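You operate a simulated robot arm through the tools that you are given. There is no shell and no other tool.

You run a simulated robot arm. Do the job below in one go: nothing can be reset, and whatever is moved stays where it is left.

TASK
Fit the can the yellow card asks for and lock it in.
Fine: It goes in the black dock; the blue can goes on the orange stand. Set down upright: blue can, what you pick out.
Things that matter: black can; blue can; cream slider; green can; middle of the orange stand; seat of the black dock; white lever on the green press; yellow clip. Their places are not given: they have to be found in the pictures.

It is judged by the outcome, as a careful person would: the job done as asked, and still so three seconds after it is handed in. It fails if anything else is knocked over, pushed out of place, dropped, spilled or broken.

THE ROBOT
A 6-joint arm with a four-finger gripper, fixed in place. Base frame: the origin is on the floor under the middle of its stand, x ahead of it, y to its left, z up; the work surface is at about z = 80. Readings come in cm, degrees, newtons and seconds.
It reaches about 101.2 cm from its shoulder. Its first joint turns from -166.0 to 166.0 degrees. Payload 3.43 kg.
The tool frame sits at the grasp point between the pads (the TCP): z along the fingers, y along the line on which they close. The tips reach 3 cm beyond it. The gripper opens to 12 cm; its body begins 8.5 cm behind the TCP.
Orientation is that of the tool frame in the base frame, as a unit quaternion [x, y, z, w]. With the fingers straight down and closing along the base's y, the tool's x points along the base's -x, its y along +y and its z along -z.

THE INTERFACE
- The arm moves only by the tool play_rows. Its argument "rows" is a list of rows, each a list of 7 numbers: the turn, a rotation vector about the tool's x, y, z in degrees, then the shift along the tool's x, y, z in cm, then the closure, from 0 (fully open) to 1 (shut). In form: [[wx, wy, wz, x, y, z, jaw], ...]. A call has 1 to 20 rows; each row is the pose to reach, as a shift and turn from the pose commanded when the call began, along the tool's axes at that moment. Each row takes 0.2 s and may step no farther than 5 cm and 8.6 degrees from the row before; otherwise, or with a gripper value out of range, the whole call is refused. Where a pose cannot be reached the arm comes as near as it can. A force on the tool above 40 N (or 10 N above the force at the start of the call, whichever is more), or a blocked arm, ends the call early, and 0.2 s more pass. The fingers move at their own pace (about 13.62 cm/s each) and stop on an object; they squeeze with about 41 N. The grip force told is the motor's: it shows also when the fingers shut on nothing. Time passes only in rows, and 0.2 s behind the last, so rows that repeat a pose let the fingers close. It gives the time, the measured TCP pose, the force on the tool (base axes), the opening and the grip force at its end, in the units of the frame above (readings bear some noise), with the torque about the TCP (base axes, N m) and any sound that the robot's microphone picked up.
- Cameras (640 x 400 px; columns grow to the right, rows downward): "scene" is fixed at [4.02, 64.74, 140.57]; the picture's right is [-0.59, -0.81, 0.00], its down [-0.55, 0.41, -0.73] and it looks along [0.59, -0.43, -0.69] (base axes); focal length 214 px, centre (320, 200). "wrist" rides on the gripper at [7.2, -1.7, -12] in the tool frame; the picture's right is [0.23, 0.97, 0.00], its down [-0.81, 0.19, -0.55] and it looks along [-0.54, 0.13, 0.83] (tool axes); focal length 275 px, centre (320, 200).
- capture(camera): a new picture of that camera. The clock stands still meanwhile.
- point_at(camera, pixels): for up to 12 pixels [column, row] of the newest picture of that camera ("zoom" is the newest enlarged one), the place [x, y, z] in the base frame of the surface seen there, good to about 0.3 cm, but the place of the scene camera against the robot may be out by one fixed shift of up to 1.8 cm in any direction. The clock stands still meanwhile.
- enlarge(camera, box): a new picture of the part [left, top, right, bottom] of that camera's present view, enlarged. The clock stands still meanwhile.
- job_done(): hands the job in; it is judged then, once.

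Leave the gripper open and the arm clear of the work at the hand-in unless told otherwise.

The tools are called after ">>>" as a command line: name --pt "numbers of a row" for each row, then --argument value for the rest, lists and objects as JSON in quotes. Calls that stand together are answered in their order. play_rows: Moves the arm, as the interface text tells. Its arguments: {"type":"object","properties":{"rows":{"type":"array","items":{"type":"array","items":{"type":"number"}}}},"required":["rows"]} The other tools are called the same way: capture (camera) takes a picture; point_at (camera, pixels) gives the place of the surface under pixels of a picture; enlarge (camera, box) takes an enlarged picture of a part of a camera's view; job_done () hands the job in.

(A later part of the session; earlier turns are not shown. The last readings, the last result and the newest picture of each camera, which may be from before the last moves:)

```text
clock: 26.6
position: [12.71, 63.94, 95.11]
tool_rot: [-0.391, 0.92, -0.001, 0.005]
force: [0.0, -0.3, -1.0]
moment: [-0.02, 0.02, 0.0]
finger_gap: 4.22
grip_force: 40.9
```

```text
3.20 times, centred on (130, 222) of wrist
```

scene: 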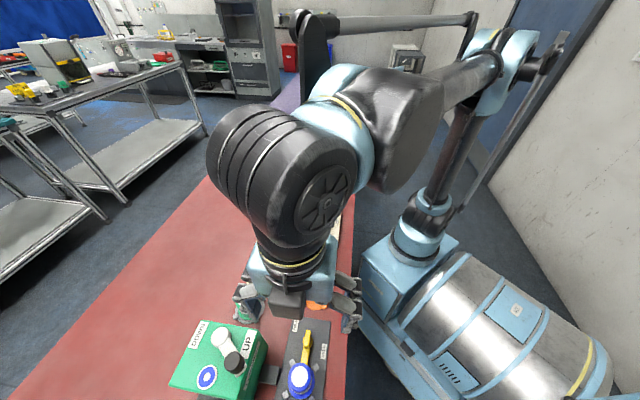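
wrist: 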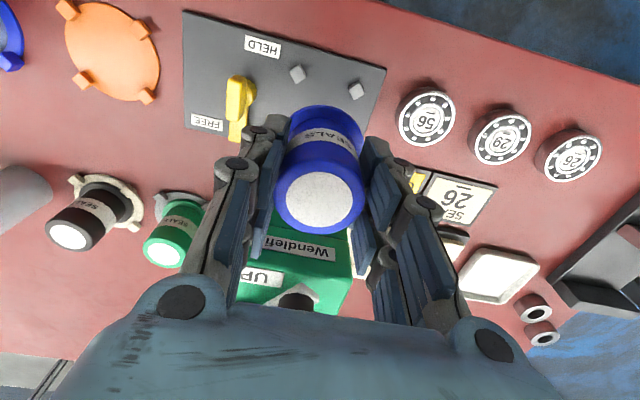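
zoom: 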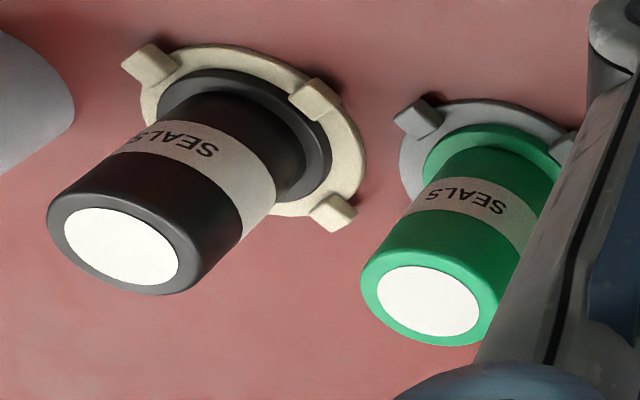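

I query the four orange tab tops and the disc.

>>> point_at --camera "wrist" --pixels '[[68.3, 8.8], [140, 28.5], [82.3, 79.2], [145.5, 94.2], [113, 52], [100, 40], [125, 65], [95, 60], [128, 45], [70, 238], [170, 252], [345, 200]]'

```text
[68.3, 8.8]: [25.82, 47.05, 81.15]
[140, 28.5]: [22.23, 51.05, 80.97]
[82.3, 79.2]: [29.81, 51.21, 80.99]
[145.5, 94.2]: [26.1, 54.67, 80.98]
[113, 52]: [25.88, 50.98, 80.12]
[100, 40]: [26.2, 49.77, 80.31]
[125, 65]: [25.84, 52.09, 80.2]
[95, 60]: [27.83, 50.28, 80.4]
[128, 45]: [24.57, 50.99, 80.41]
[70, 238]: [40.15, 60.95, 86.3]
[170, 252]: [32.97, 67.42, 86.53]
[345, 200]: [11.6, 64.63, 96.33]
```

The orange stand's centre comes out at (26.0, 51.0). Before going there I check how near the grey cup on the blue coaster is, using the scene camera.

>>> capture --camera "scene"

>>> point_at --camera "scene" --pixels '[[320, 247], [313, 257], [329, 258], [321, 266], [316, 295], [304, 287], [329, 286], [304, 304], [326, 304], [262, 267], [249, 306], [240, 300]]'

```text
taken
```

scene: 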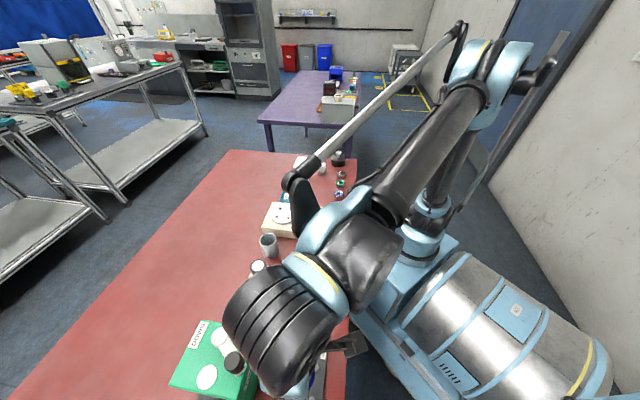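

```text
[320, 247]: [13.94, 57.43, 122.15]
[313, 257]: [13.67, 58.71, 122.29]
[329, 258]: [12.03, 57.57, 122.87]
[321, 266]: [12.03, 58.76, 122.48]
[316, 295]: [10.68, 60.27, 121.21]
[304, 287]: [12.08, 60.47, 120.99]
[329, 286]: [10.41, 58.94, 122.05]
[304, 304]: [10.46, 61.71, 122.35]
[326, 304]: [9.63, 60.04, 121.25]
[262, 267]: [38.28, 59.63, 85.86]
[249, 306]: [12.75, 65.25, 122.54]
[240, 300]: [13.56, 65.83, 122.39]
```

The arm hides it, but from the first picture the cup stands about 11 cm from the stand along the dock's axis, so I'll turn the gripper 90° to close across that axis. Moving now over (26.0, 51.0) at the same height.

>>> play_rows --pt "0 0 7.5 0 -1.5 0 1" --pt "0 0 15 0 -3 0 1" --pt "0 0 22.5 0 -4.6 0 1" --pt "0 0 30 0 -6.2 0 1" --pt "0 0 37.5 0 -7.7 0 1" --pt "0 0 45 0 -9.3 0 1" --pt "0 0 52.5 0.1 -10.8 0 1" --pt "0 0 60 0.1 -12.4 0 1" --pt "0 0 67.5 0.1 -13.9 0 1" --pt "0 0 75 0.1 -15.5 0 1" --pt "0 0 82.5 0.1 -17 0 1" --pt "0 0 90 0.12 -18.2 0 1" --pt "0 0 90 0.12 -18.55 0 1" --pt "0 0 90 0.12 -18.55 0 1"

>>> capture --camera "wrist"

>>> capture --camera "scene"

```text
clock: 29.6
position: [25.87, 51.08, 95.41]
tool_rot: [0.374, 0.927, 0.003, 0.004]
force: [0.5, -0.5, -1.6]
moment: [-0.03, -0.07, 0.02]
finger_gap: 4.18
grip_force: 40.9
```

```text
taken
```

wrist: 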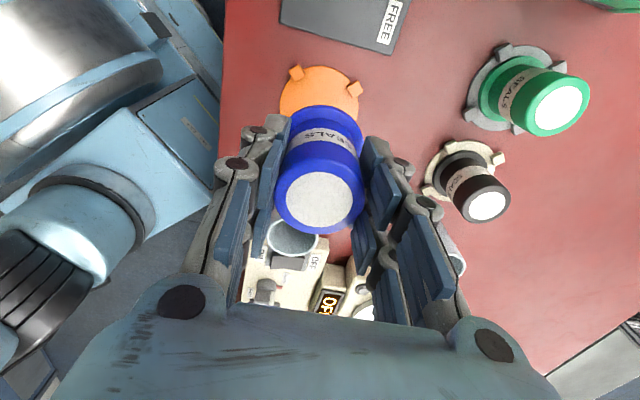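

```text
taken
```

scene: 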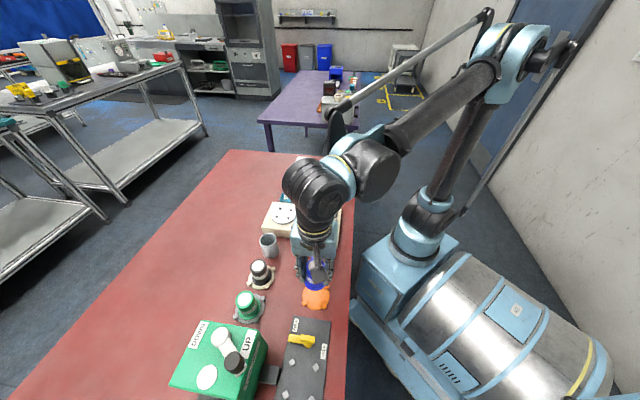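

The can hangs over the orange stand. I verify the stand's centre again from the two visible tabs near (296,73) and (353,90).

>>> enlarge --camera "wrist" --box '[270, 55, 370, 125]'

>>> point_at --camera "wrist" --pixels '[[296, 73], [353, 90], [320, 85], [320, 75], [555, 108], [488, 206], [293, 243], [320, 203]]'

```text
5.71 times, centred on (320, 90) of wrist
```

zoom: 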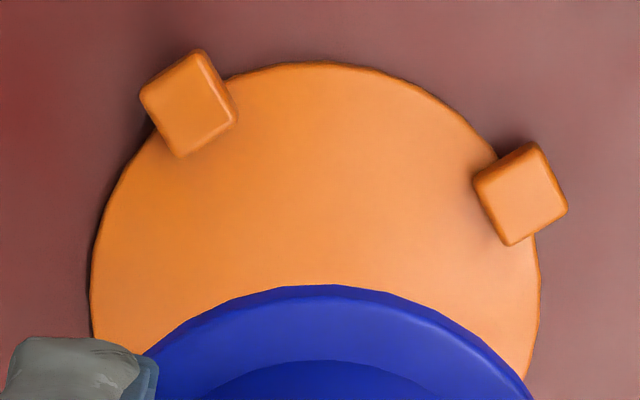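

```text
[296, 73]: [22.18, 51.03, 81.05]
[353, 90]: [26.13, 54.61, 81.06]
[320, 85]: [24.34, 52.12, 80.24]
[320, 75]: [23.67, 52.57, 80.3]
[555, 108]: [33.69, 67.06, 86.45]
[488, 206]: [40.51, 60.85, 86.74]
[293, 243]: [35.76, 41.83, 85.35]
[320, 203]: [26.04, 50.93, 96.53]
```

The can's top centre (26.04, 50.93) coincides with the stand's centre. I lower it to just above the surface, TCP z≈86.

>>> play_rows --pt "0 0 0 0 0 2 1" --pt "0 0 0 0 0 4 1" --pt "0 0 0 0 0 6 1" --pt "0 0 0 0 0 8 1" --pt "0 0 0 0 0 9 1" --pt "0 0 0 0 0 9.3 1" --pt "0 0 0 0 0 9.3 1"

>>> capture --camera "wrist"

>>> enlarge --camera "scene" --box '[280, 260, 350, 320]'

```text
clock: 31.2
position: [26.08, 51.2, 86.33]
tool_rot: [0.374, 0.928, 0.003, 0.005]
force: [-0.2, -0.7, -1.8]
moment: [0.02, -0.01, 0.0]
finger_gap: 4.2
grip_force: 40.5
```

```text
taken
```

wrist: 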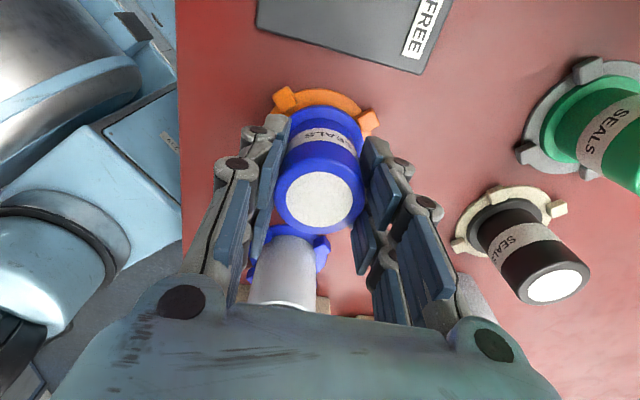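

```text
6.67 times, centred on (315, 290) of scene
```

zoom: 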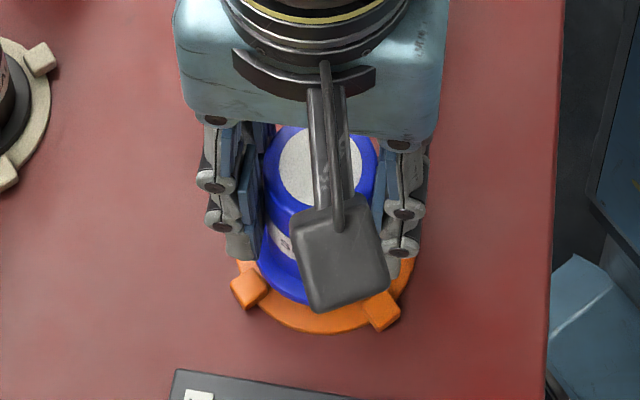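

TCP z is 86.3 and the flange is just above the stand. I zoom in to see how the flange sits against the tabs.

>>> enlarge --camera "wrist" --box '[260, 80, 390, 160]'

>>> point_at --camera "wrist" --pixels '[[286, 97], [368, 122], [320, 199], [321, 110], [300, 115], [318, 97]]'

```text
4.92 times, centred on (325, 120) of wrist
```

zoom: 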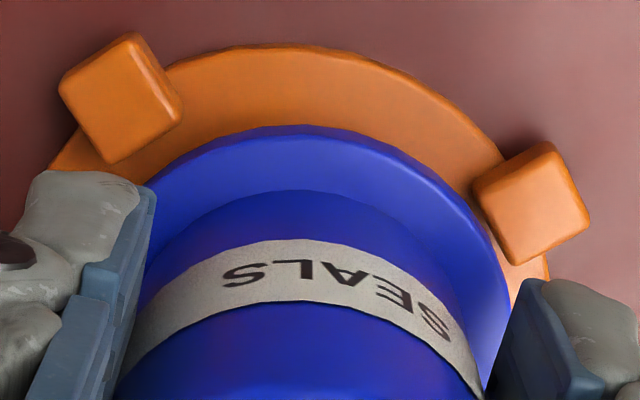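

```text
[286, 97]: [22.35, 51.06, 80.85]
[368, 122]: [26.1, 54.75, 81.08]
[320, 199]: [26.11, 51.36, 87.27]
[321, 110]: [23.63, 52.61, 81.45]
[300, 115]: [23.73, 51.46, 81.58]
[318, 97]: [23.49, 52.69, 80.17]
```

The flange sits about 0.3 cm too near the +y tab (right one at (368,122)). I shift 0.28 cm toward -y and look again.

>>> play_rows --pt "0 0 0 -0.17 -0.22 0 1" --pt "0 0 0 -0.17 -0.22 0 1" --pt "0 0 0 -0.17 -0.22 0 1"

>>> enlarge --camera "wrist" --box '[260, 80, 390, 160]'

>>> point_at --camera "zoom" --pixels '[[120, 98], [530, 200], [300, 160], [170, 200], [420, 190]]'

>>> point_at --camera "wrist" --pixels '[[320, 199], [290, 199], [348, 200], [320, 175], [318, 225]]'

```text
clock: 32.0
position: [26.1, 50.83, 86.15]
tool_rot: [0.374, 0.928, 0.003, 0.004]
force: [-0.2, 0.1, -1.6]
moment: [-0.03, -0.02, 0.04]
finger_gap: 4.21
grip_force: 40.9
```

```text
4.92 times, centred on (325, 120) of wrist
```

zoom: 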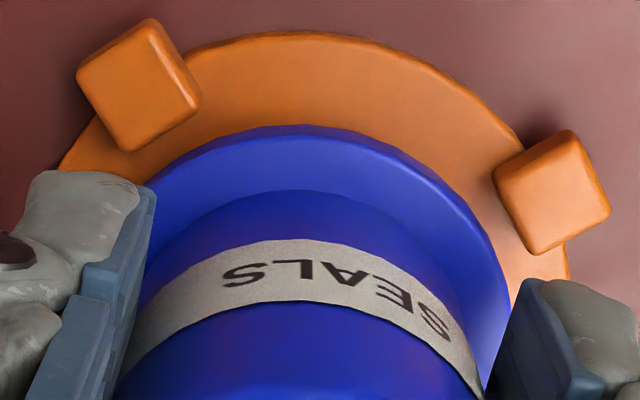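

```text
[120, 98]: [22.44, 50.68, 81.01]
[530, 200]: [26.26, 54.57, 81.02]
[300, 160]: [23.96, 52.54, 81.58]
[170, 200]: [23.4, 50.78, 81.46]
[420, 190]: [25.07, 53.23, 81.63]
```

```text
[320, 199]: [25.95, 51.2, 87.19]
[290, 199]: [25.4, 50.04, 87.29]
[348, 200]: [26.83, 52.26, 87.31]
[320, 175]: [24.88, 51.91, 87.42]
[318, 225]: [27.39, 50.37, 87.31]
```

Estimates: stand centre (26.06, 50.93), can now at about (26.1, 51.15). I shift another 0.2 cm toward -y and lower gently toward contact.

>>> play_rows --pt "0 0 0 -0.12 -0.16 0 1" --pt "0 0 0 -0.12 -0.16 0.2 1" --pt "0 0 0 -0.12 -0.16 0.35 1" --pt "0 0 0 -0.12 -0.16 0.45 1" --pt "0 0 0 -0.12 -0.16 0.45 1"

>>> enlarge --camera "wrist" --box '[260, 80, 390, 160]'

```text
clock: 33.2
position: [25.94, 50.68, 85.85]
tool_rot: [0.374, 0.927, 0.003, 0.005]
force: [-0.2, 1.2, -1.4]
moment: [-0.01, 0.03, 0.01]
finger_gap: 4.2
grip_force: 41.2
```

```text
4.92 times, centred on (325, 120) of wrist
```

zoom: 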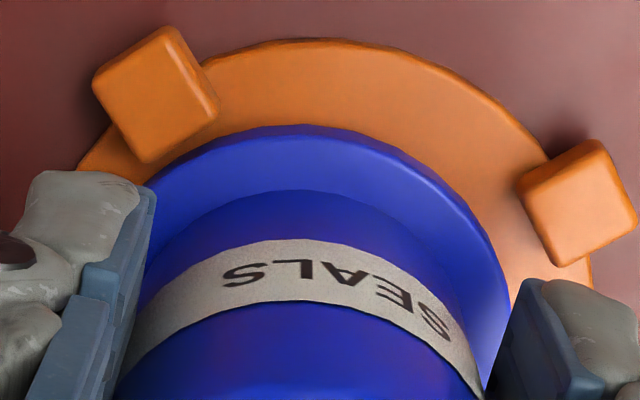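

Now the gap to the left tab looks smaller. Working out both circles in the tool frame, the stand centre is at (0.17, 0.32) and the flange centre at (0.28, 0.06), so I shift by (-0.1, +0.24) in tool x, y and lower a bit.

>>> play_rows --pt "0 0 0 -0.05 0.12 0 1" --pt "0 0 0 -0.1 0.24 0 1" --pt "0 0 0 -0.1 0.24 0.1 1" --pt "0 0 0 -0.1 0.24 0.1 1"

>>> enlarge --camera "wrist" --box '[260, 80, 390, 160]'

```text
clock: 34.2
position: [26.14, 50.84, 85.58]
tool_rot: [0.374, 0.928, 0.002, 0.004]
force: [-0.4, 0.3, -0.2]
moment: [0.01, 0.0, 0.04]
finger_gap: 4.22
grip_force: 41.5
```

```text
4.92 times, centred on (325, 120) of wrist
```

zoom: 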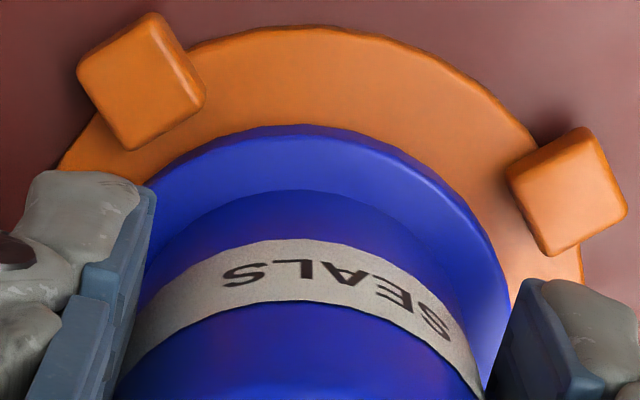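

The can is now centred within 0.1 cm, and the weight reading has dropped (z force from -1.6 to -0.2 N), suggesting contact. I lower 0.1 cm more to confirm.

>>> play_rows --pt "0 0 0 0 0 0.1 1" --pt "0 0 0 0 0 0.1 1"

```text
clock: 34.8
position: [26.12, 50.65, 85.55]
tool_rot: [0.373, 0.928, 0.002, 0.005]
force: [-0.1, 0.0, -2.2]
moment: [0.0, 0.02, 0.03]
finger_gap: 4.2
grip_force: 41.1
```

Still hanging (noise). I continue down in 0.1 cm steps until an upward push shows.

>>> play_rows --pt "0 0 0 0 0 0.1 1" --pt "0 0 0 0 0 0.2 1" --pt "0 0 0 0 0 0.2 1"

>>> enlarge --camera "wrist" --box '[260, 80, 390, 160]'

```text
clock: 35.6
position: [26.15, 50.74, 85.36]
tool_rot: [0.375, 0.927, 0.004, 0.005]
force: [3.9, 7.7, 33.9]
moment: [0.27, -0.08, -0.01]
finger_gap: 4.24
grip_force: 40.7
```

```text
4.92 times, centred on (325, 120) of wrist
```

zoom: 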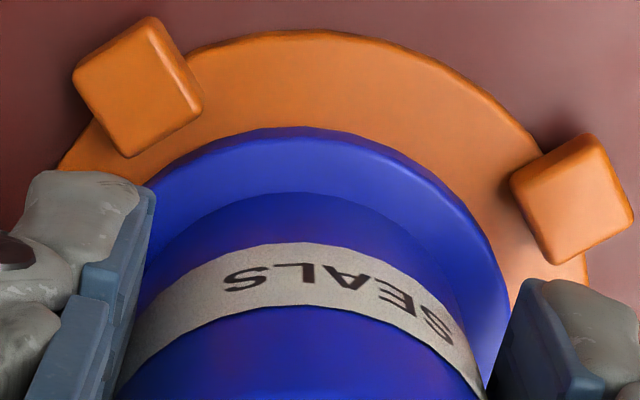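

Firm contact (34 N up). I back off 0.12 cm to unload and then open the jaws slowly to 6.6 cm.

>>> play_rows --pt "0 0 0 0 0 -0.1 1" --pt "0 0 0 0 0 -0.12 1" --pt "0 0 0 0 0 -0.12 0.63" --pt "0 0 0 0 0 -0.12 0.55" --pt "0 0 0 0 0 -0.12 0.45" --pt "0 0 0 0 0 -0.12 0.45"

>>> capture --camera "wrist"

>>> enlarge --camera "scene" --box '[280, 260, 350, 320]'

```text
clock: 37.0
position: [26.25, 50.65, 85.54]
tool_rot: [0.373, 0.928, 0.003, 0.005]
force: [0.0, 0.6, 0.7]
moment: [0.0, 0.01, -0.01]
finger_gap: 6.59
grip_force: 0.0
```

```text
taken
```

wrist: 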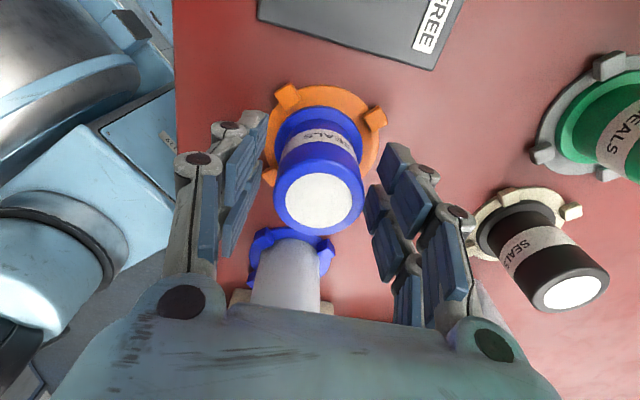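

```text
6.67 times, centred on (315, 290) of scene
```

zoom: 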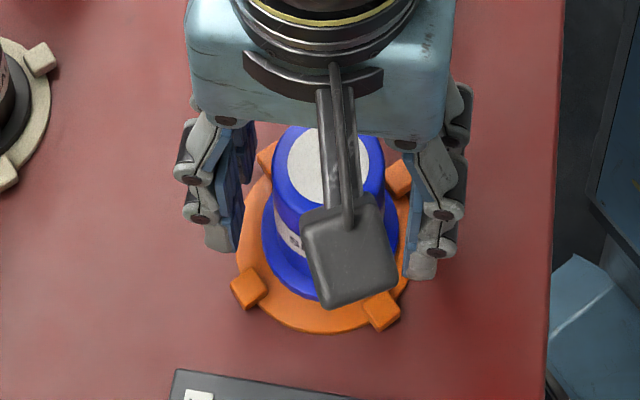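

The blue can stands inside the orange tabs. I raise the tool straight up 11 cm and look.

>>> play_rows --pt "0 0 0 0 0 -2 0.45" --pt "0 0 0 0 0 -4 0.45" --pt "0 0 0 0 0 -6.5 0.45" --pt "0 0 0 0 0 -9 0.45" --pt "0 0 0 0 0 -11.5 0.45" --pt "0 0 0 0 0 -13 0.45" --pt "0 0 0 0 0 -13 0.45"

>>> capture --camera "wrist"

```text
clock: 38.6
position: [26.14, 50.73, 98.5]
tool_rot: [0.374, 0.927, 0.003, 0.005]
force: [0.5, 0.3, -0.3]
moment: [0.0, 0.0, 0.01]
finger_gap: 6.61
grip_force: 0.1
```

```text
taken
```

wrist: 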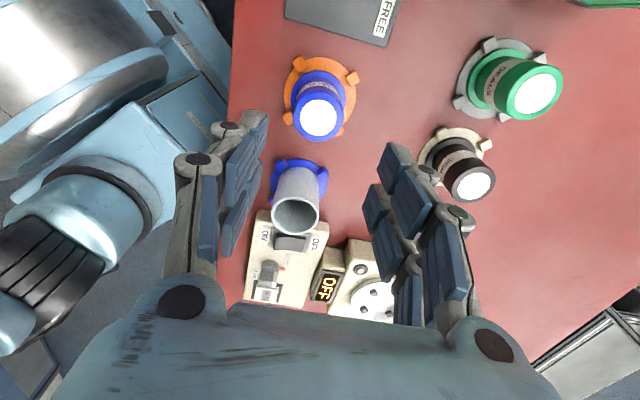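

>>> enlarge --camera "wrist" --box '[270, 40, 370, 150]'

>>> enlarge --camera "wrist" --box '[410, 20, 610, 220]'

>>> point_at --camera "wrist" --pixels '[[536, 95], [517, 88], [555, 102], [470, 183], [460, 98], [489, 45], [541, 57], [320, 118], [297, 215], [484, 145], [620, 3], [505, 118]]'

```text
3.64 times, centred on (320, 95) of wrist
```

zoom: 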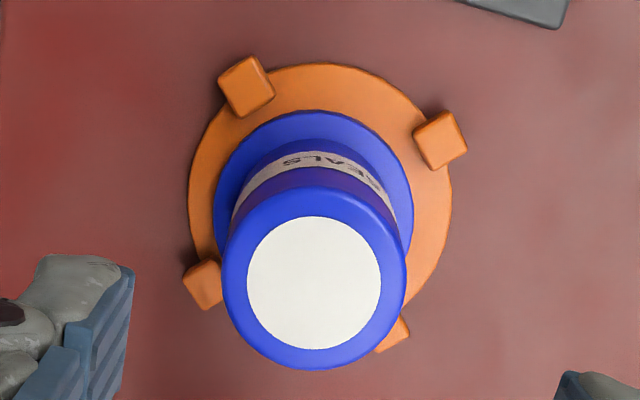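

```text
2.00 times, centred on (510, 120) of wrist
```

zoom: 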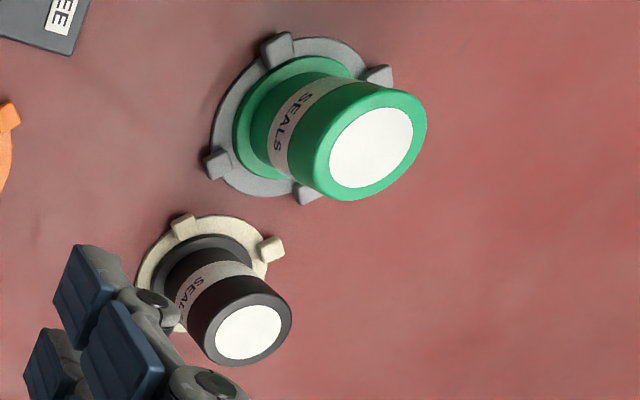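

```text
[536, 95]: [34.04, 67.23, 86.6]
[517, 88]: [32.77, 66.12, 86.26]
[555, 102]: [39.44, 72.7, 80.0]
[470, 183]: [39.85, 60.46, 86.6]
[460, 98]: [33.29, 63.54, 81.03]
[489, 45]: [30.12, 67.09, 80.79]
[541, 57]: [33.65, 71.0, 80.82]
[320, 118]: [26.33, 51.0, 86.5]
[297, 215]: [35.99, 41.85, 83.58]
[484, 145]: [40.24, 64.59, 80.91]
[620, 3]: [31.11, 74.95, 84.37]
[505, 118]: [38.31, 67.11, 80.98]
```

The blue can sits centred on the orange stand. The green can's top centre is at about (34.0, 67.2), with its own stand's tabs around it; the press is 7 cm to one side and the black can 9 cm to the other, so I'll close across that line with the camera on the black can's side. I move there at z≈101.5 while turning, in two calls.

>>> play_rows --pt "0 0 -7.5 0 0.5 -1 0.45" --pt "0 0 -15 0.5 1.5 -2 0.45" --pt "0 0 -22.5 1 3 -3 0.45" --pt "0 0 -30 1.5 4.5 -3 0.45" --pt "0 0 -37.5 2 6 -3 0.45" --pt "0 0 -45 2.5 7.5 -3 0.45" --pt "0 0 -52.5 3 9 -3 0.45" --pt "0 0 -60 3.5 10.5 -3 0.45" --pt "0 0 -67.5 4 12 -3 0.45" --pt "0 0 -75 4.5 13.5 -3 0.45" --pt "0 0 -82.5 5 15 -3 0.45" --pt "0 0 -90 5.5 16.5 -3 0.45" --pt "0 0 -90 5.77 17.35 -3 0.45" --pt "0 0 -90 5.77 17.35 -3 0.45"

>>> play_rows --pt "0 0 -7.5 0 0 0 0.45" --pt "0 0 -15 0 0 0 0.45" --pt "0 0 -22.5 0 0 0 0.45" --pt "0 0 -30 0 0 0 0.45" --pt "0 0 -37.5 0 0 0 0.45" --pt "0 0 -45 0 0 0 0.45" --pt "0 0 -52.5 0 0 0 0.45" --pt "0 0 -60 0 0 0 0.45" --pt "0 0 -67.5 0 0 0 0.45" --pt "0 0 -75 0 0 0 0.45" --pt "0 0 -82.5 0 0 0 0.45" --pt "0 0 -90 0 0 0 0.45" --pt "0 0 -90 0 0 0 0.45" --pt "0 0 -90 0 0 0 0.45"

>>> capture --camera "wrist"

>>> capture --camera "scene"

```text
clock: 41.6
position: [33.97, 67.28, 101.56]
tool_rot: [-0.391, 0.92, -0.002, 0.005]
force: [-0.1, 0.0, 0.5]
moment: [0.0, -0.02, 0.02]
finger_gap: 6.6
grip_force: 0.0
```

```text
clock: 44.6
position: [33.92, 67.34, 101.55]
tool_rot: [0.928, -0.373, 0.005, -0.003]
force: [0.6, -0.8, -1.2]
moment: [0.04, -0.01, 0.02]
finger_gap: 6.6
grip_force: 0.1
```

```text
taken
```

wrist: 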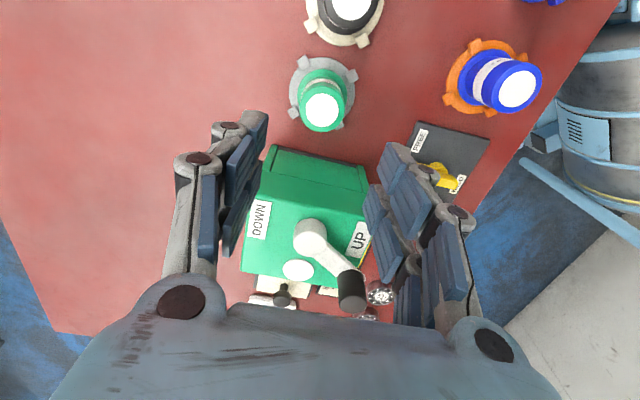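

```text
taken
```

scene: 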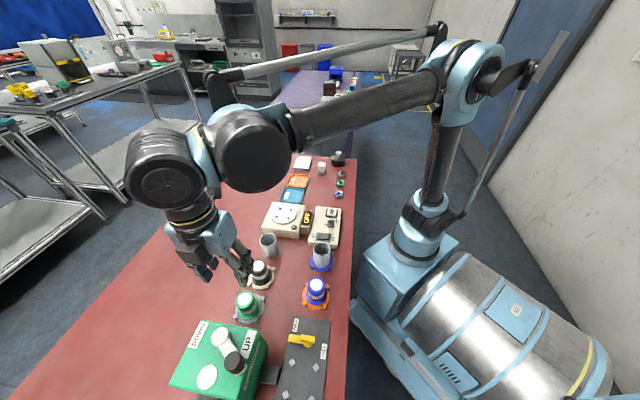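

I'm above the green can; its top should show at (320, 110) when aligned. I zoom to check.

>>> enlarge --camera "wrist" --box '[270, 45, 370, 145]'

>>> point_at --camera "wrist" --pixels '[[322, 110], [310, 110], [334, 110], [322, 98], [322, 122], [305, 63], [350, 76], [294, 111], [340, 123], [317, 155], [280, 150], [360, 180]]'

```text
4.00 times, centred on (320, 95) of wrist
```

zoom: 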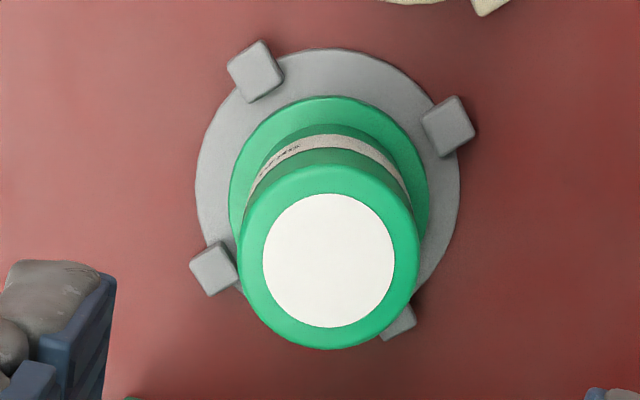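

```text
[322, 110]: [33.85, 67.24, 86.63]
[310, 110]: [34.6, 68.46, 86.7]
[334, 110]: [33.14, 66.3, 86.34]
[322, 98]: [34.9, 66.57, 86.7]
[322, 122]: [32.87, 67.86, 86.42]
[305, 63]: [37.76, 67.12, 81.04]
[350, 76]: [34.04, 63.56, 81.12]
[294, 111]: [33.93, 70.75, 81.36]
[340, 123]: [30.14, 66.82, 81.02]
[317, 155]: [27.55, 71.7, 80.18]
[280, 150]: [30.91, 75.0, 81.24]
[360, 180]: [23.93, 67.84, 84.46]
```

The can is 0.15 cm off along the tool's y. I correct and descend 13 cm first, to z≈88.5, then look again.

>>> play_rows --pt "0 0 0 0 0.15 2 0.45" --pt "0 0 0 0 0.15 4.5 0.45" --pt "0 0 0 0 0.15 7 0.45" --pt "0 0 0 0 0.15 9.5 0.45" --pt "0 0 0 0 0.15 11.5 0.45" --pt "0 0 0 0 0.15 12 0.45" --pt "0 0 0 0 0.15 12 0.45"

>>> capture --camera "wrist"

```text
clock: 46.2
position: [33.91, 67.16, 89.54]
tool_rot: [0.928, -0.373, 0.005, -0.002]
force: [0.8, -0.4, -0.6]
moment: [-0.01, 0.03, -0.03]
finger_gap: 6.59
grip_force: 0.1
```

```text
taken
```

wrist: 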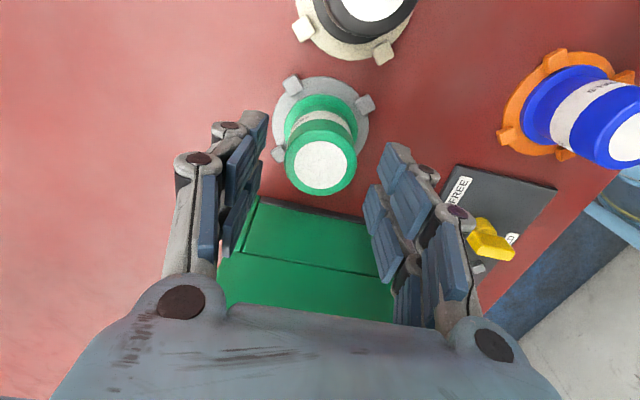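

Aligned: can top at (321,168), as expected. I descend the last 3.75 cm.

>>> play_rows --pt "0 0 0 0 0 1.2 0.45" --pt "0 0 0 0 0 2.4 0.45" --pt "0 0 0 0 0 3.3 0.45" --pt "0 0 0 0 0 3.75 0.45" --pt "0 0 0 0 0 3.75 0.45" --pt "0 0 0 0 0 3.75 0.45"

>>> capture --camera "wrist"

>>> enlarge --camera "scene" --box '[170, 240, 300, 350]'

```text
clock: 47.6
position: [33.93, 67.2, 85.88]
tool_rot: [0.927, -0.374, 0.005, -0.003]
force: [0.2, 0.0, 0.0]
moment: [0.0, -0.03, -0.02]
finger_gap: 6.59
grip_force: 0.0
```

```text
taken
```

wrist: 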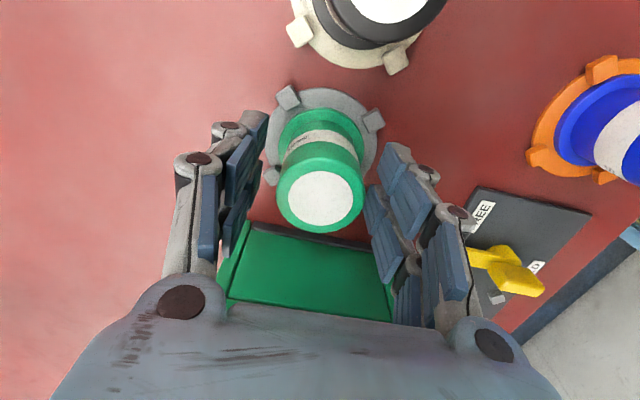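

```text
3.64 times, centred on (235, 295) of scene
```

zoom: 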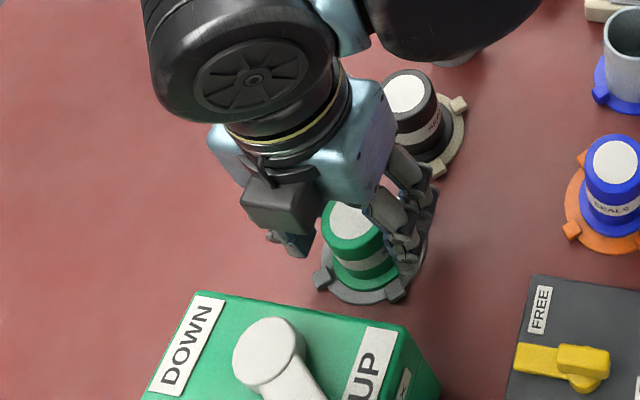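

Nothing touched; the can is between the jaws. I close on it.

>>> play_rows --pt "0 0 0 0 0 0 0.55" --pt "0 0 0 0 0 0 0.62" --pt "0 0 0 0 0 0 0.75" --pt "0 0 0 0 0 0 0.9" --pt "0 0 0 0 0 0 1" --pt "0 0 0 0 0 0 1"

>>> point_at --camera "scene" --pixels '[[225, 296], [222, 302], [232, 303], [215, 292], [238, 297]]'

```text
clock: 49.0
position: [34.0, 67.14, 85.77]
tool_rot: [0.928, -0.373, 0.004, -0.002]
force: [-0.2, 1.0, 3.4]
moment: [0.04, 0.05, 0.0]
finger_gap: 4.28
grip_force: 40.8
```

```text
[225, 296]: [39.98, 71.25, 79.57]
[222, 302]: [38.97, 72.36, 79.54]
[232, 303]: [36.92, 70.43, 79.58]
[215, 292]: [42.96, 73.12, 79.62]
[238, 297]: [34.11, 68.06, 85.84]
```

Gripped (gap 4.28 cm). I lift straight up 13 cm.

>>> play_rows --pt "0 0 0 0 0 -0.7 1" --pt "0 0 0 0 0 -2 1" --pt "0 0 0 0 0 -4 1" --pt "0 0 0 0 0 -6.5 1" --pt "0 0 0 0 0 -9 1" --pt "0 0 0 0 0 -11.5 1" --pt "0 0 0 0 0 -13.5 1" --pt "0 0 0 0 0 -13.5 1"

>>> capture --camera "wrist"

>>> capture --camera "scene"

```text
clock: 50.8
position: [34.0, 67.31, 99.2]
tool_rot: [0.927, -0.374, 0.005, -0.002]
force: [0.4, 0.5, -1.5]
moment: [-0.01, -0.01, -0.02]
finger_gap: 4.32
grip_force: 40.7
```

```text
taken
```

wrist: 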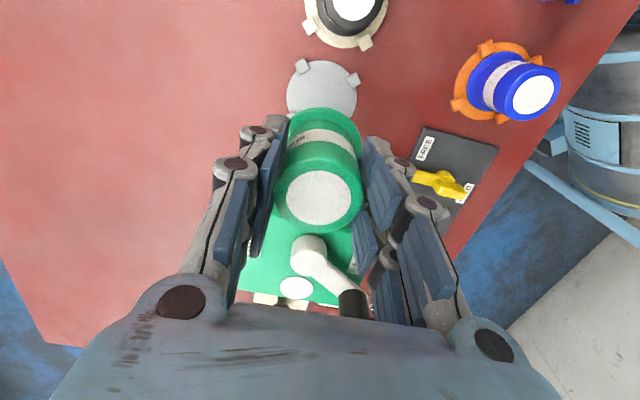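

```text
taken
```

scene: 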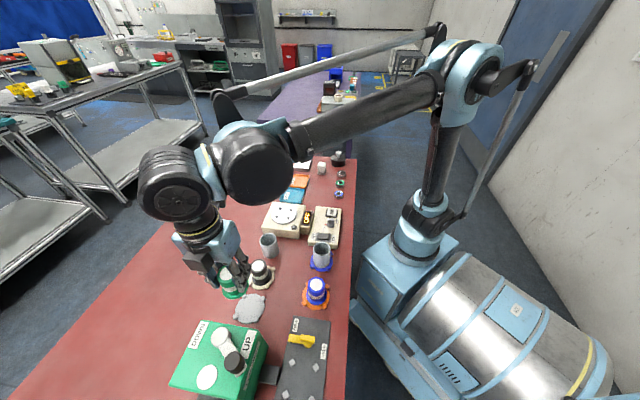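

The green can is held and clear. I route it around the press: first across toward the robot side, then along the dock's axis, ending over the seat at (12.9, 64.1) at z≈99.

>>> play_rows --pt "0 0 0 0 2 0 1" --pt "0 0 0 0 4.5 0 1" --pt "0 0 0 0 7 0 1" --pt "0 0 0 0 9.5 0 1" --pt "0 0 0 -1 11.5 0 1" --pt "0 0 0 -2.5 13 0 1" --pt "0 0 0 -4.5 14 0 1" --pt "0 0 0 -6.5 15 0 1" --pt "0 0 0 -8.5 15.8 0 1" --pt "0 0 0 -10.5 16.4 0 1" --pt "0 0 0 -12.2 16.85 0 1" --pt "0 0 0 -13.1 16.85 0 1" --pt "0 0 0 -13.1 16.85 0 1"

>>> capture --camera "wrist"

>>> capture --camera "scene"

```text
clock: 53.6
position: [12.8, 64.1, 99.19]
tool_rot: [0.927, -0.374, 0.004, -0.002]
force: [1.0, -0.4, -1.0]
moment: [0.0, 0.01, 0.0]
finger_gap: 4.28
grip_force: 41.1
```

```text
taken
```

wrist: 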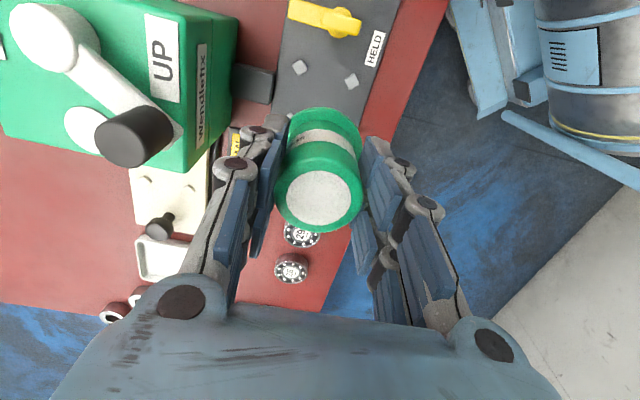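

```text
taken
```

scene: 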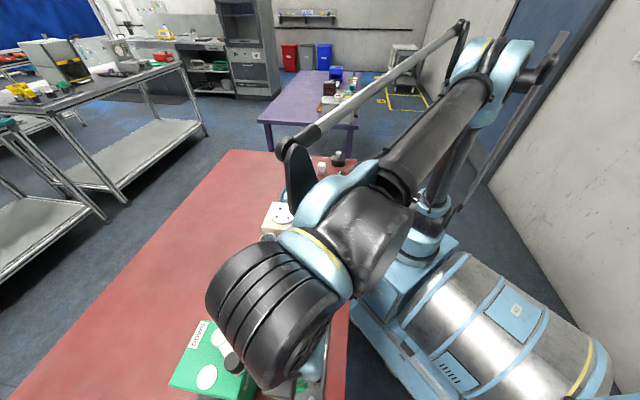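

The two visible posts at (300,67) and (351,81) put the seat centre within 0.1 cm below the tool. The lever knob stays about 2 cm clear of the gripper. I lower 12.4 cm to just above the seat and check again.

>>> play_rows --pt "0 0 0 0 0 2 1" --pt "0 0 0 0 0 4.5 1" --pt "0 0 0 0 0 7 1" --pt "0 0 0 0 0 9.2 1" --pt "0 0 0 0 0 11 1" --pt "0 0 0 0 0 12.2 1" --pt "0 0 0 0 0 12.4 1" --pt "0 0 0 0 0 12.4 1"

>>> capture --camera "wrist"

>>> enlarge --camera "wrist" --box '[260, 80, 390, 160]'

```text
clock: 55.4
position: [12.92, 64.01, 86.66]
tool_rot: [0.928, -0.374, 0.005, -0.002]
force: [0.6, -0.3, -2.2]
moment: [0.01, 0.01, 0.02]
finger_gap: 4.27
grip_force: 41.1
```

```text
taken
```

wrist: 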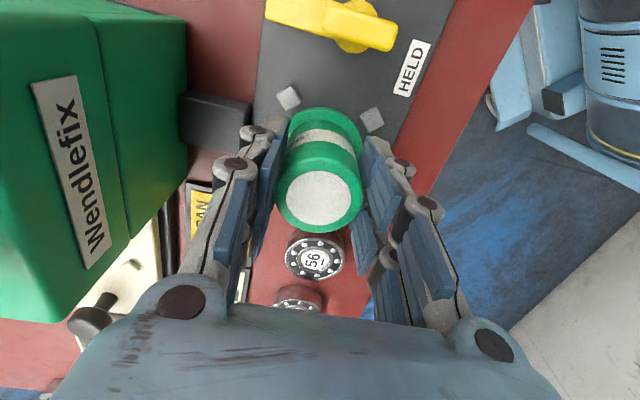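

```text
4.92 times, centred on (325, 120) of wrist
```

zoom: 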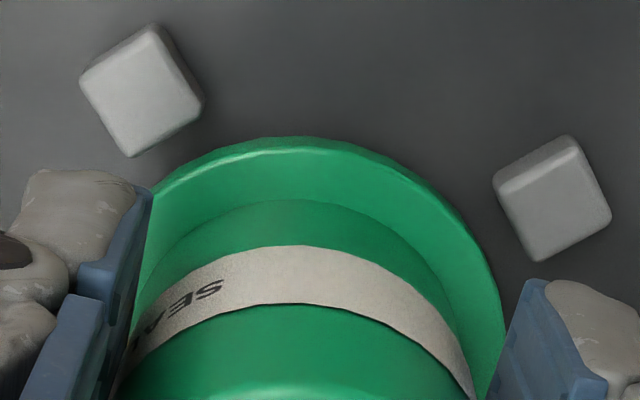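

The flange centre is within 0.1 cm of the seat centre. I shift -0.08 in tool x and lower gently.

>>> play_rows --pt "0 0 0 -0.08 0.04 0.1 1" --pt "0 0 0 -0.08 0.04 0.25 1" --pt "0 0 0 -0.08 0.04 0.4 1" --pt "0 0 0 -0.08 0.04 0.4 1"

```text
clock: 56.4
position: [12.84, 64.21, 86.2]
tool_rot: [0.927, -0.374, 0.005, -0.003]
force: [0.0, 0.2, -0.8]
moment: [0.0, -0.01, 0.01]
finger_gap: 4.28
grip_force: 40.8
```

No contact yet at z=86.2. I go down further in small steps.

>>> play_rows --pt "0 0 0 0 0 0.1 1" --pt "0 0 0 0 0 0.2 1" --pt "0 0 0 0 0 0.2 1"

```text
clock: 57.2
position: [12.79, 64.37, 86.15]
tool_rot: [0.927, -0.374, 0.005, -0.004]
force: [-0.7, 7.2, 32.4]
moment: [0.39, 0.16, -0.01]
finger_gap: 4.31
grip_force: 41.0
```

Contact at z≈86.15 (32 N up). I check in the picture that the flange is down between the posts, not on one.

>>> enlarge --camera "wrist" --box '[260, 80, 390, 160]'

>>> point_at --camera "zoom" --pixels '[[140, 92], [553, 200], [300, 165], [420, 200], [170, 200], [200, 220], [300, 110], [400, 100]]'

```text
4.92 times, centred on (325, 120) of wrist
```

zoom: 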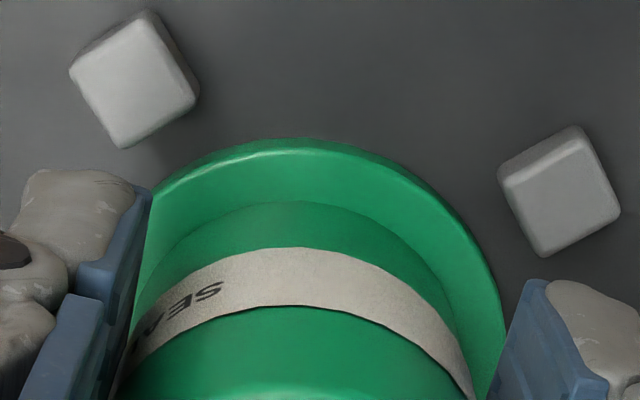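

```text
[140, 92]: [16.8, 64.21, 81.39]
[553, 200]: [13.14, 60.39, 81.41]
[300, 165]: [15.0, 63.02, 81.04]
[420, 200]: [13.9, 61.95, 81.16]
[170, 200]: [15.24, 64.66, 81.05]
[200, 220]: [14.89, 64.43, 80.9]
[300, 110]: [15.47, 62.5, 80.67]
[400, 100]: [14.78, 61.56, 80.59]
```

The flange top is at z≈81.05 on the plate (80.6), so it's seated between the posts. I unload by 0.1 cm and nudge 0.12 cm along tool x to centre it better, then look.

>>> play_rows --pt "0 0 0 0 0 -0.12 1" --pt "0 0 0 0.1 0 -0.12 1" --pt "0 0 0 0.1 0 -0.08 1" --pt "0 0 0 0.1 0 -0.08 1"

>>> enlarge --camera "wrist" --box '[260, 80, 390, 160]'

```text
clock: 58.2
position: [12.81, 64.07, 86.12]
tool_rot: [0.928, -0.374, 0.005, -0.003]
force: [-0.2, 0.3, -1.7]
moment: [-0.01, 0.0, 0.01]
finger_gap: 4.33
grip_force: 41.2
```

```text
4.92 times, centred on (325, 120) of wrist
```

zoom: 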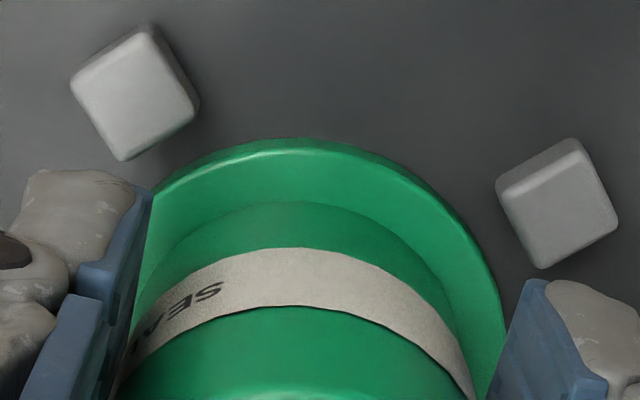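

Seat and flange centres now agree to about 0.1 cm. I lower 0.1 cm to light contact with a last 0.08 cm nudge.

>>> play_rows --pt "0 0 0 0.08 0 0.04 1" --pt "0 0 0 0.08 0 0.08 1" --pt "0 0 0 0.08 0 0.08 1"

```text
clock: 59.0
position: [12.92, 64.1, 85.97]
tool_rot: [0.928, -0.374, 0.005, -0.003]
force: [-1.6, 4.6, 12.9]
moment: [0.24, 0.17, -0.01]
finger_gap: 4.31
grip_force: 41.0
```

Light contact (13 N). I open the jaws slowly to 6 cm.

>>> play_rows --pt "0 0 0 0 0 -0.03 1" --pt "0 0 0 0 0 -0.03 0.64" --pt "0 0 0 0 0 -0.03 0.6" --pt "0 0 0 0 0 -0.03 0.55" --pt "0 0 0 0 0 -0.03 0.48" --pt "0 0 0 0 0 -0.03 0.46" --pt "0 0 0 0 0 -0.03 0.46"

>>> capture --camera "wrist"

>>> enlarge --camera "wrist" --box '[250, 70, 390, 170]'

```text
clock: 60.6
position: [13.02, 64.0, 86.17]
tool_rot: [0.928, -0.374, 0.005, -0.002]
force: [-0.3, 0.1, -0.5]
moment: [0.01, 0.0, 0.03]
finger_gap: 6.48
grip_force: 0.0
```

```text
taken
```

wrist: 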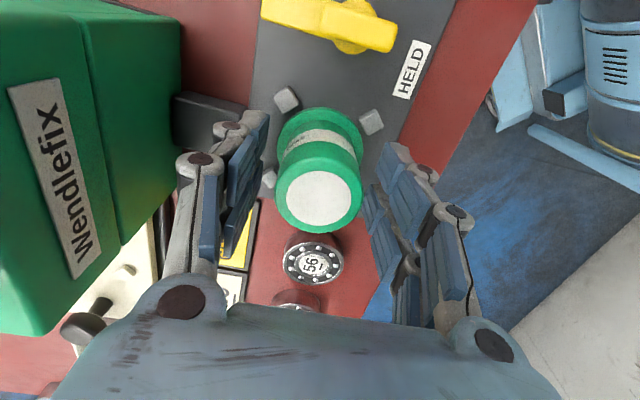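

```text
4.00 times, centred on (320, 120) of wrist
```

zoom: 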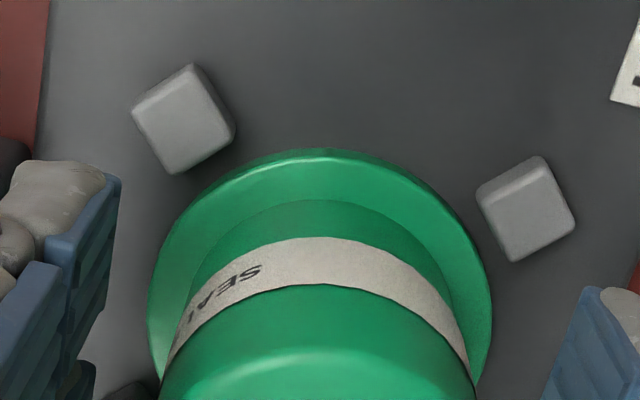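

The green can stands free and centred. I raise 12 cm, then move over the clip's pivot while turning 90° so that the jaws line up with the fin in its FREE position.

>>> play_rows --pt "0 0 0 0 0 -2 0.46" --pt "0 0 0 0 0 -4.5 0.46" --pt "0 0 0 0 0 -7 0.46" --pt "0 0 0 0 0 -9.5 0.46" --pt "0 0 0 0 0 -11.5 0.46" --pt "0 0 7.5 0.6 0 -12 0.5" --pt "0 0 15 1.2 0 -12 0.5" --pt "0 0 22.5 1.8 0 -12 0.5" --pt "0 0 30 2.4 0 -12 0.5" --pt "0 0 37.5 3 0 -12 0.5" --pt "0 0 45 3.6 0 -12 0.5" --pt "0 0 52.5 4.2 0 -12 0.5" --pt "0 0 60 4.8 0 -12 0.5" --pt "0 0 67.5 5.4 0 -12 0.5" --pt "0 0 75 6 0 -12 0.5" --pt "0 0 82.5 6.6 0.05 -12 0.5" --pt "0 0 90 7.3 0.05 -12 0.5" --pt "0 0 90 7.3 0.05 -12 0.5" --pt "0 0 90 7.3 0.05 -12 0.5"

>>> capture --camera "wrist"

>>> enlarge --camera "wrist" --box '[270, 60, 370, 140]'

```text
clock: 64.6
position: [17.94, 58.83, 98.17]
tool_rot: [-0.392, 0.92, -0.001, 0.006]
force: [-0.1, -0.2, -0.2]
moment: [0.02, 0.03, -0.01]
finger_gap: 6.02
grip_force: 0.0
```

```text
taken
```

wrist: 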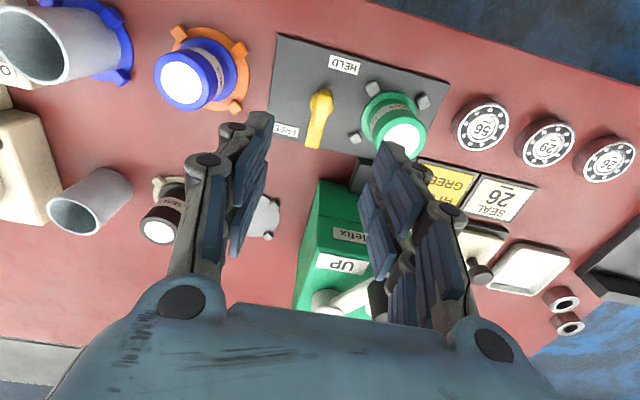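

```text
5.00 times, centred on (320, 100) of wrist
```

zoom: 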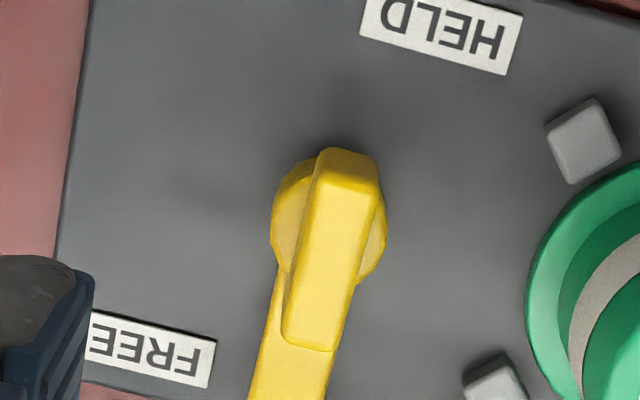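

The fin is lined up with the tool's x. I measure the fin and boss from here for the exact offset.

>>> point_at --camera "zoom" --pixels '[[330, 255], [318, 250], [345, 258], [343, 185], [315, 325], [335, 220], [322, 290], [288, 220], [372, 245]]'

>>> enlarge --camera "scene" --box '[160, 290, 360, 400]'

```text
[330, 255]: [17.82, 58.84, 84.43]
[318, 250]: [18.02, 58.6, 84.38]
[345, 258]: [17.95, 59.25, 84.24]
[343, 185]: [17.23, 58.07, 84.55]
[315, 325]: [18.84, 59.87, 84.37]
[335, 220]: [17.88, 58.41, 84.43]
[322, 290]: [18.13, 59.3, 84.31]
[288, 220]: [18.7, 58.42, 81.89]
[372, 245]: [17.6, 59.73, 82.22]
```

```text
3.20 times, centred on (260, 345) of scene
```

zoom: 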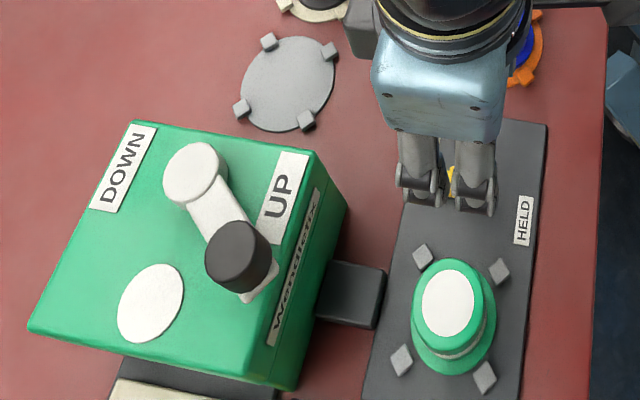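

Fin centre is at about (18.03, 58.93). I shift slightly and descend to z≈91 for another alignment check.

>>> play_rows --pt "0 0 0 -0.15 0.06 2 0.55" --pt "0 0 0 -0.15 0.06 4 0.55" --pt "0 0 0 -0.15 0.06 6 0.55" --pt "0 0 0 -0.15 0.06 7 0.55" --pt "0 0 0 -0.15 0.06 7 0.55" --pt "0 0 0 -0.15 0.06 7 0.55"

>>> capture --camera "wrist"

>>> enlarge --camera "wrist" --box '[270, 100, 370, 180]'

```text
clock: 66.0
position: [18.19, 59.17, 91.22]
tool_rot: [-0.392, 0.92, -0.002, 0.005]
force: [0.1, -0.9, -0.4]
moment: [0.02, 0.05, 0.02]
finger_gap: 5.4
grip_force: 0.1
```

```text
taken
```

wrist: 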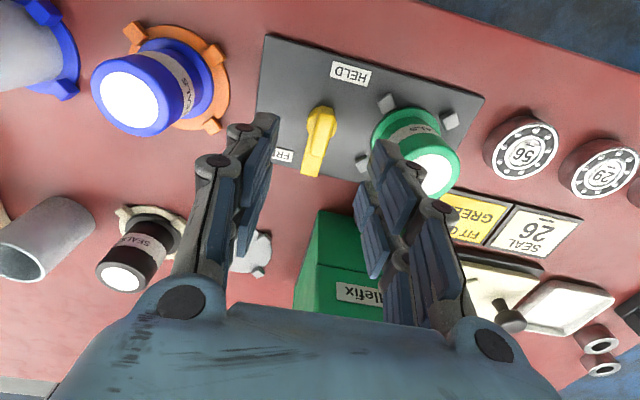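

```text
5.00 times, centred on (320, 140) of wrist
```

zoom: 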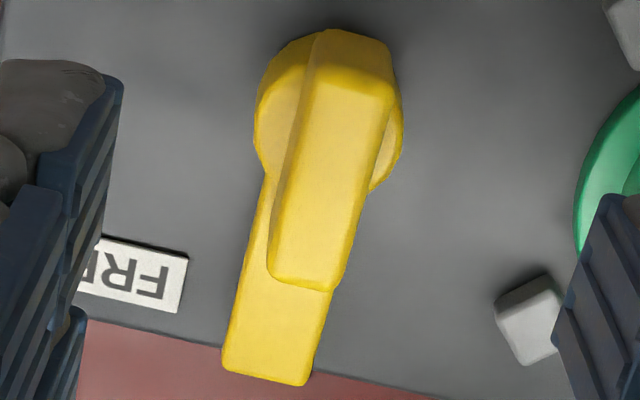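

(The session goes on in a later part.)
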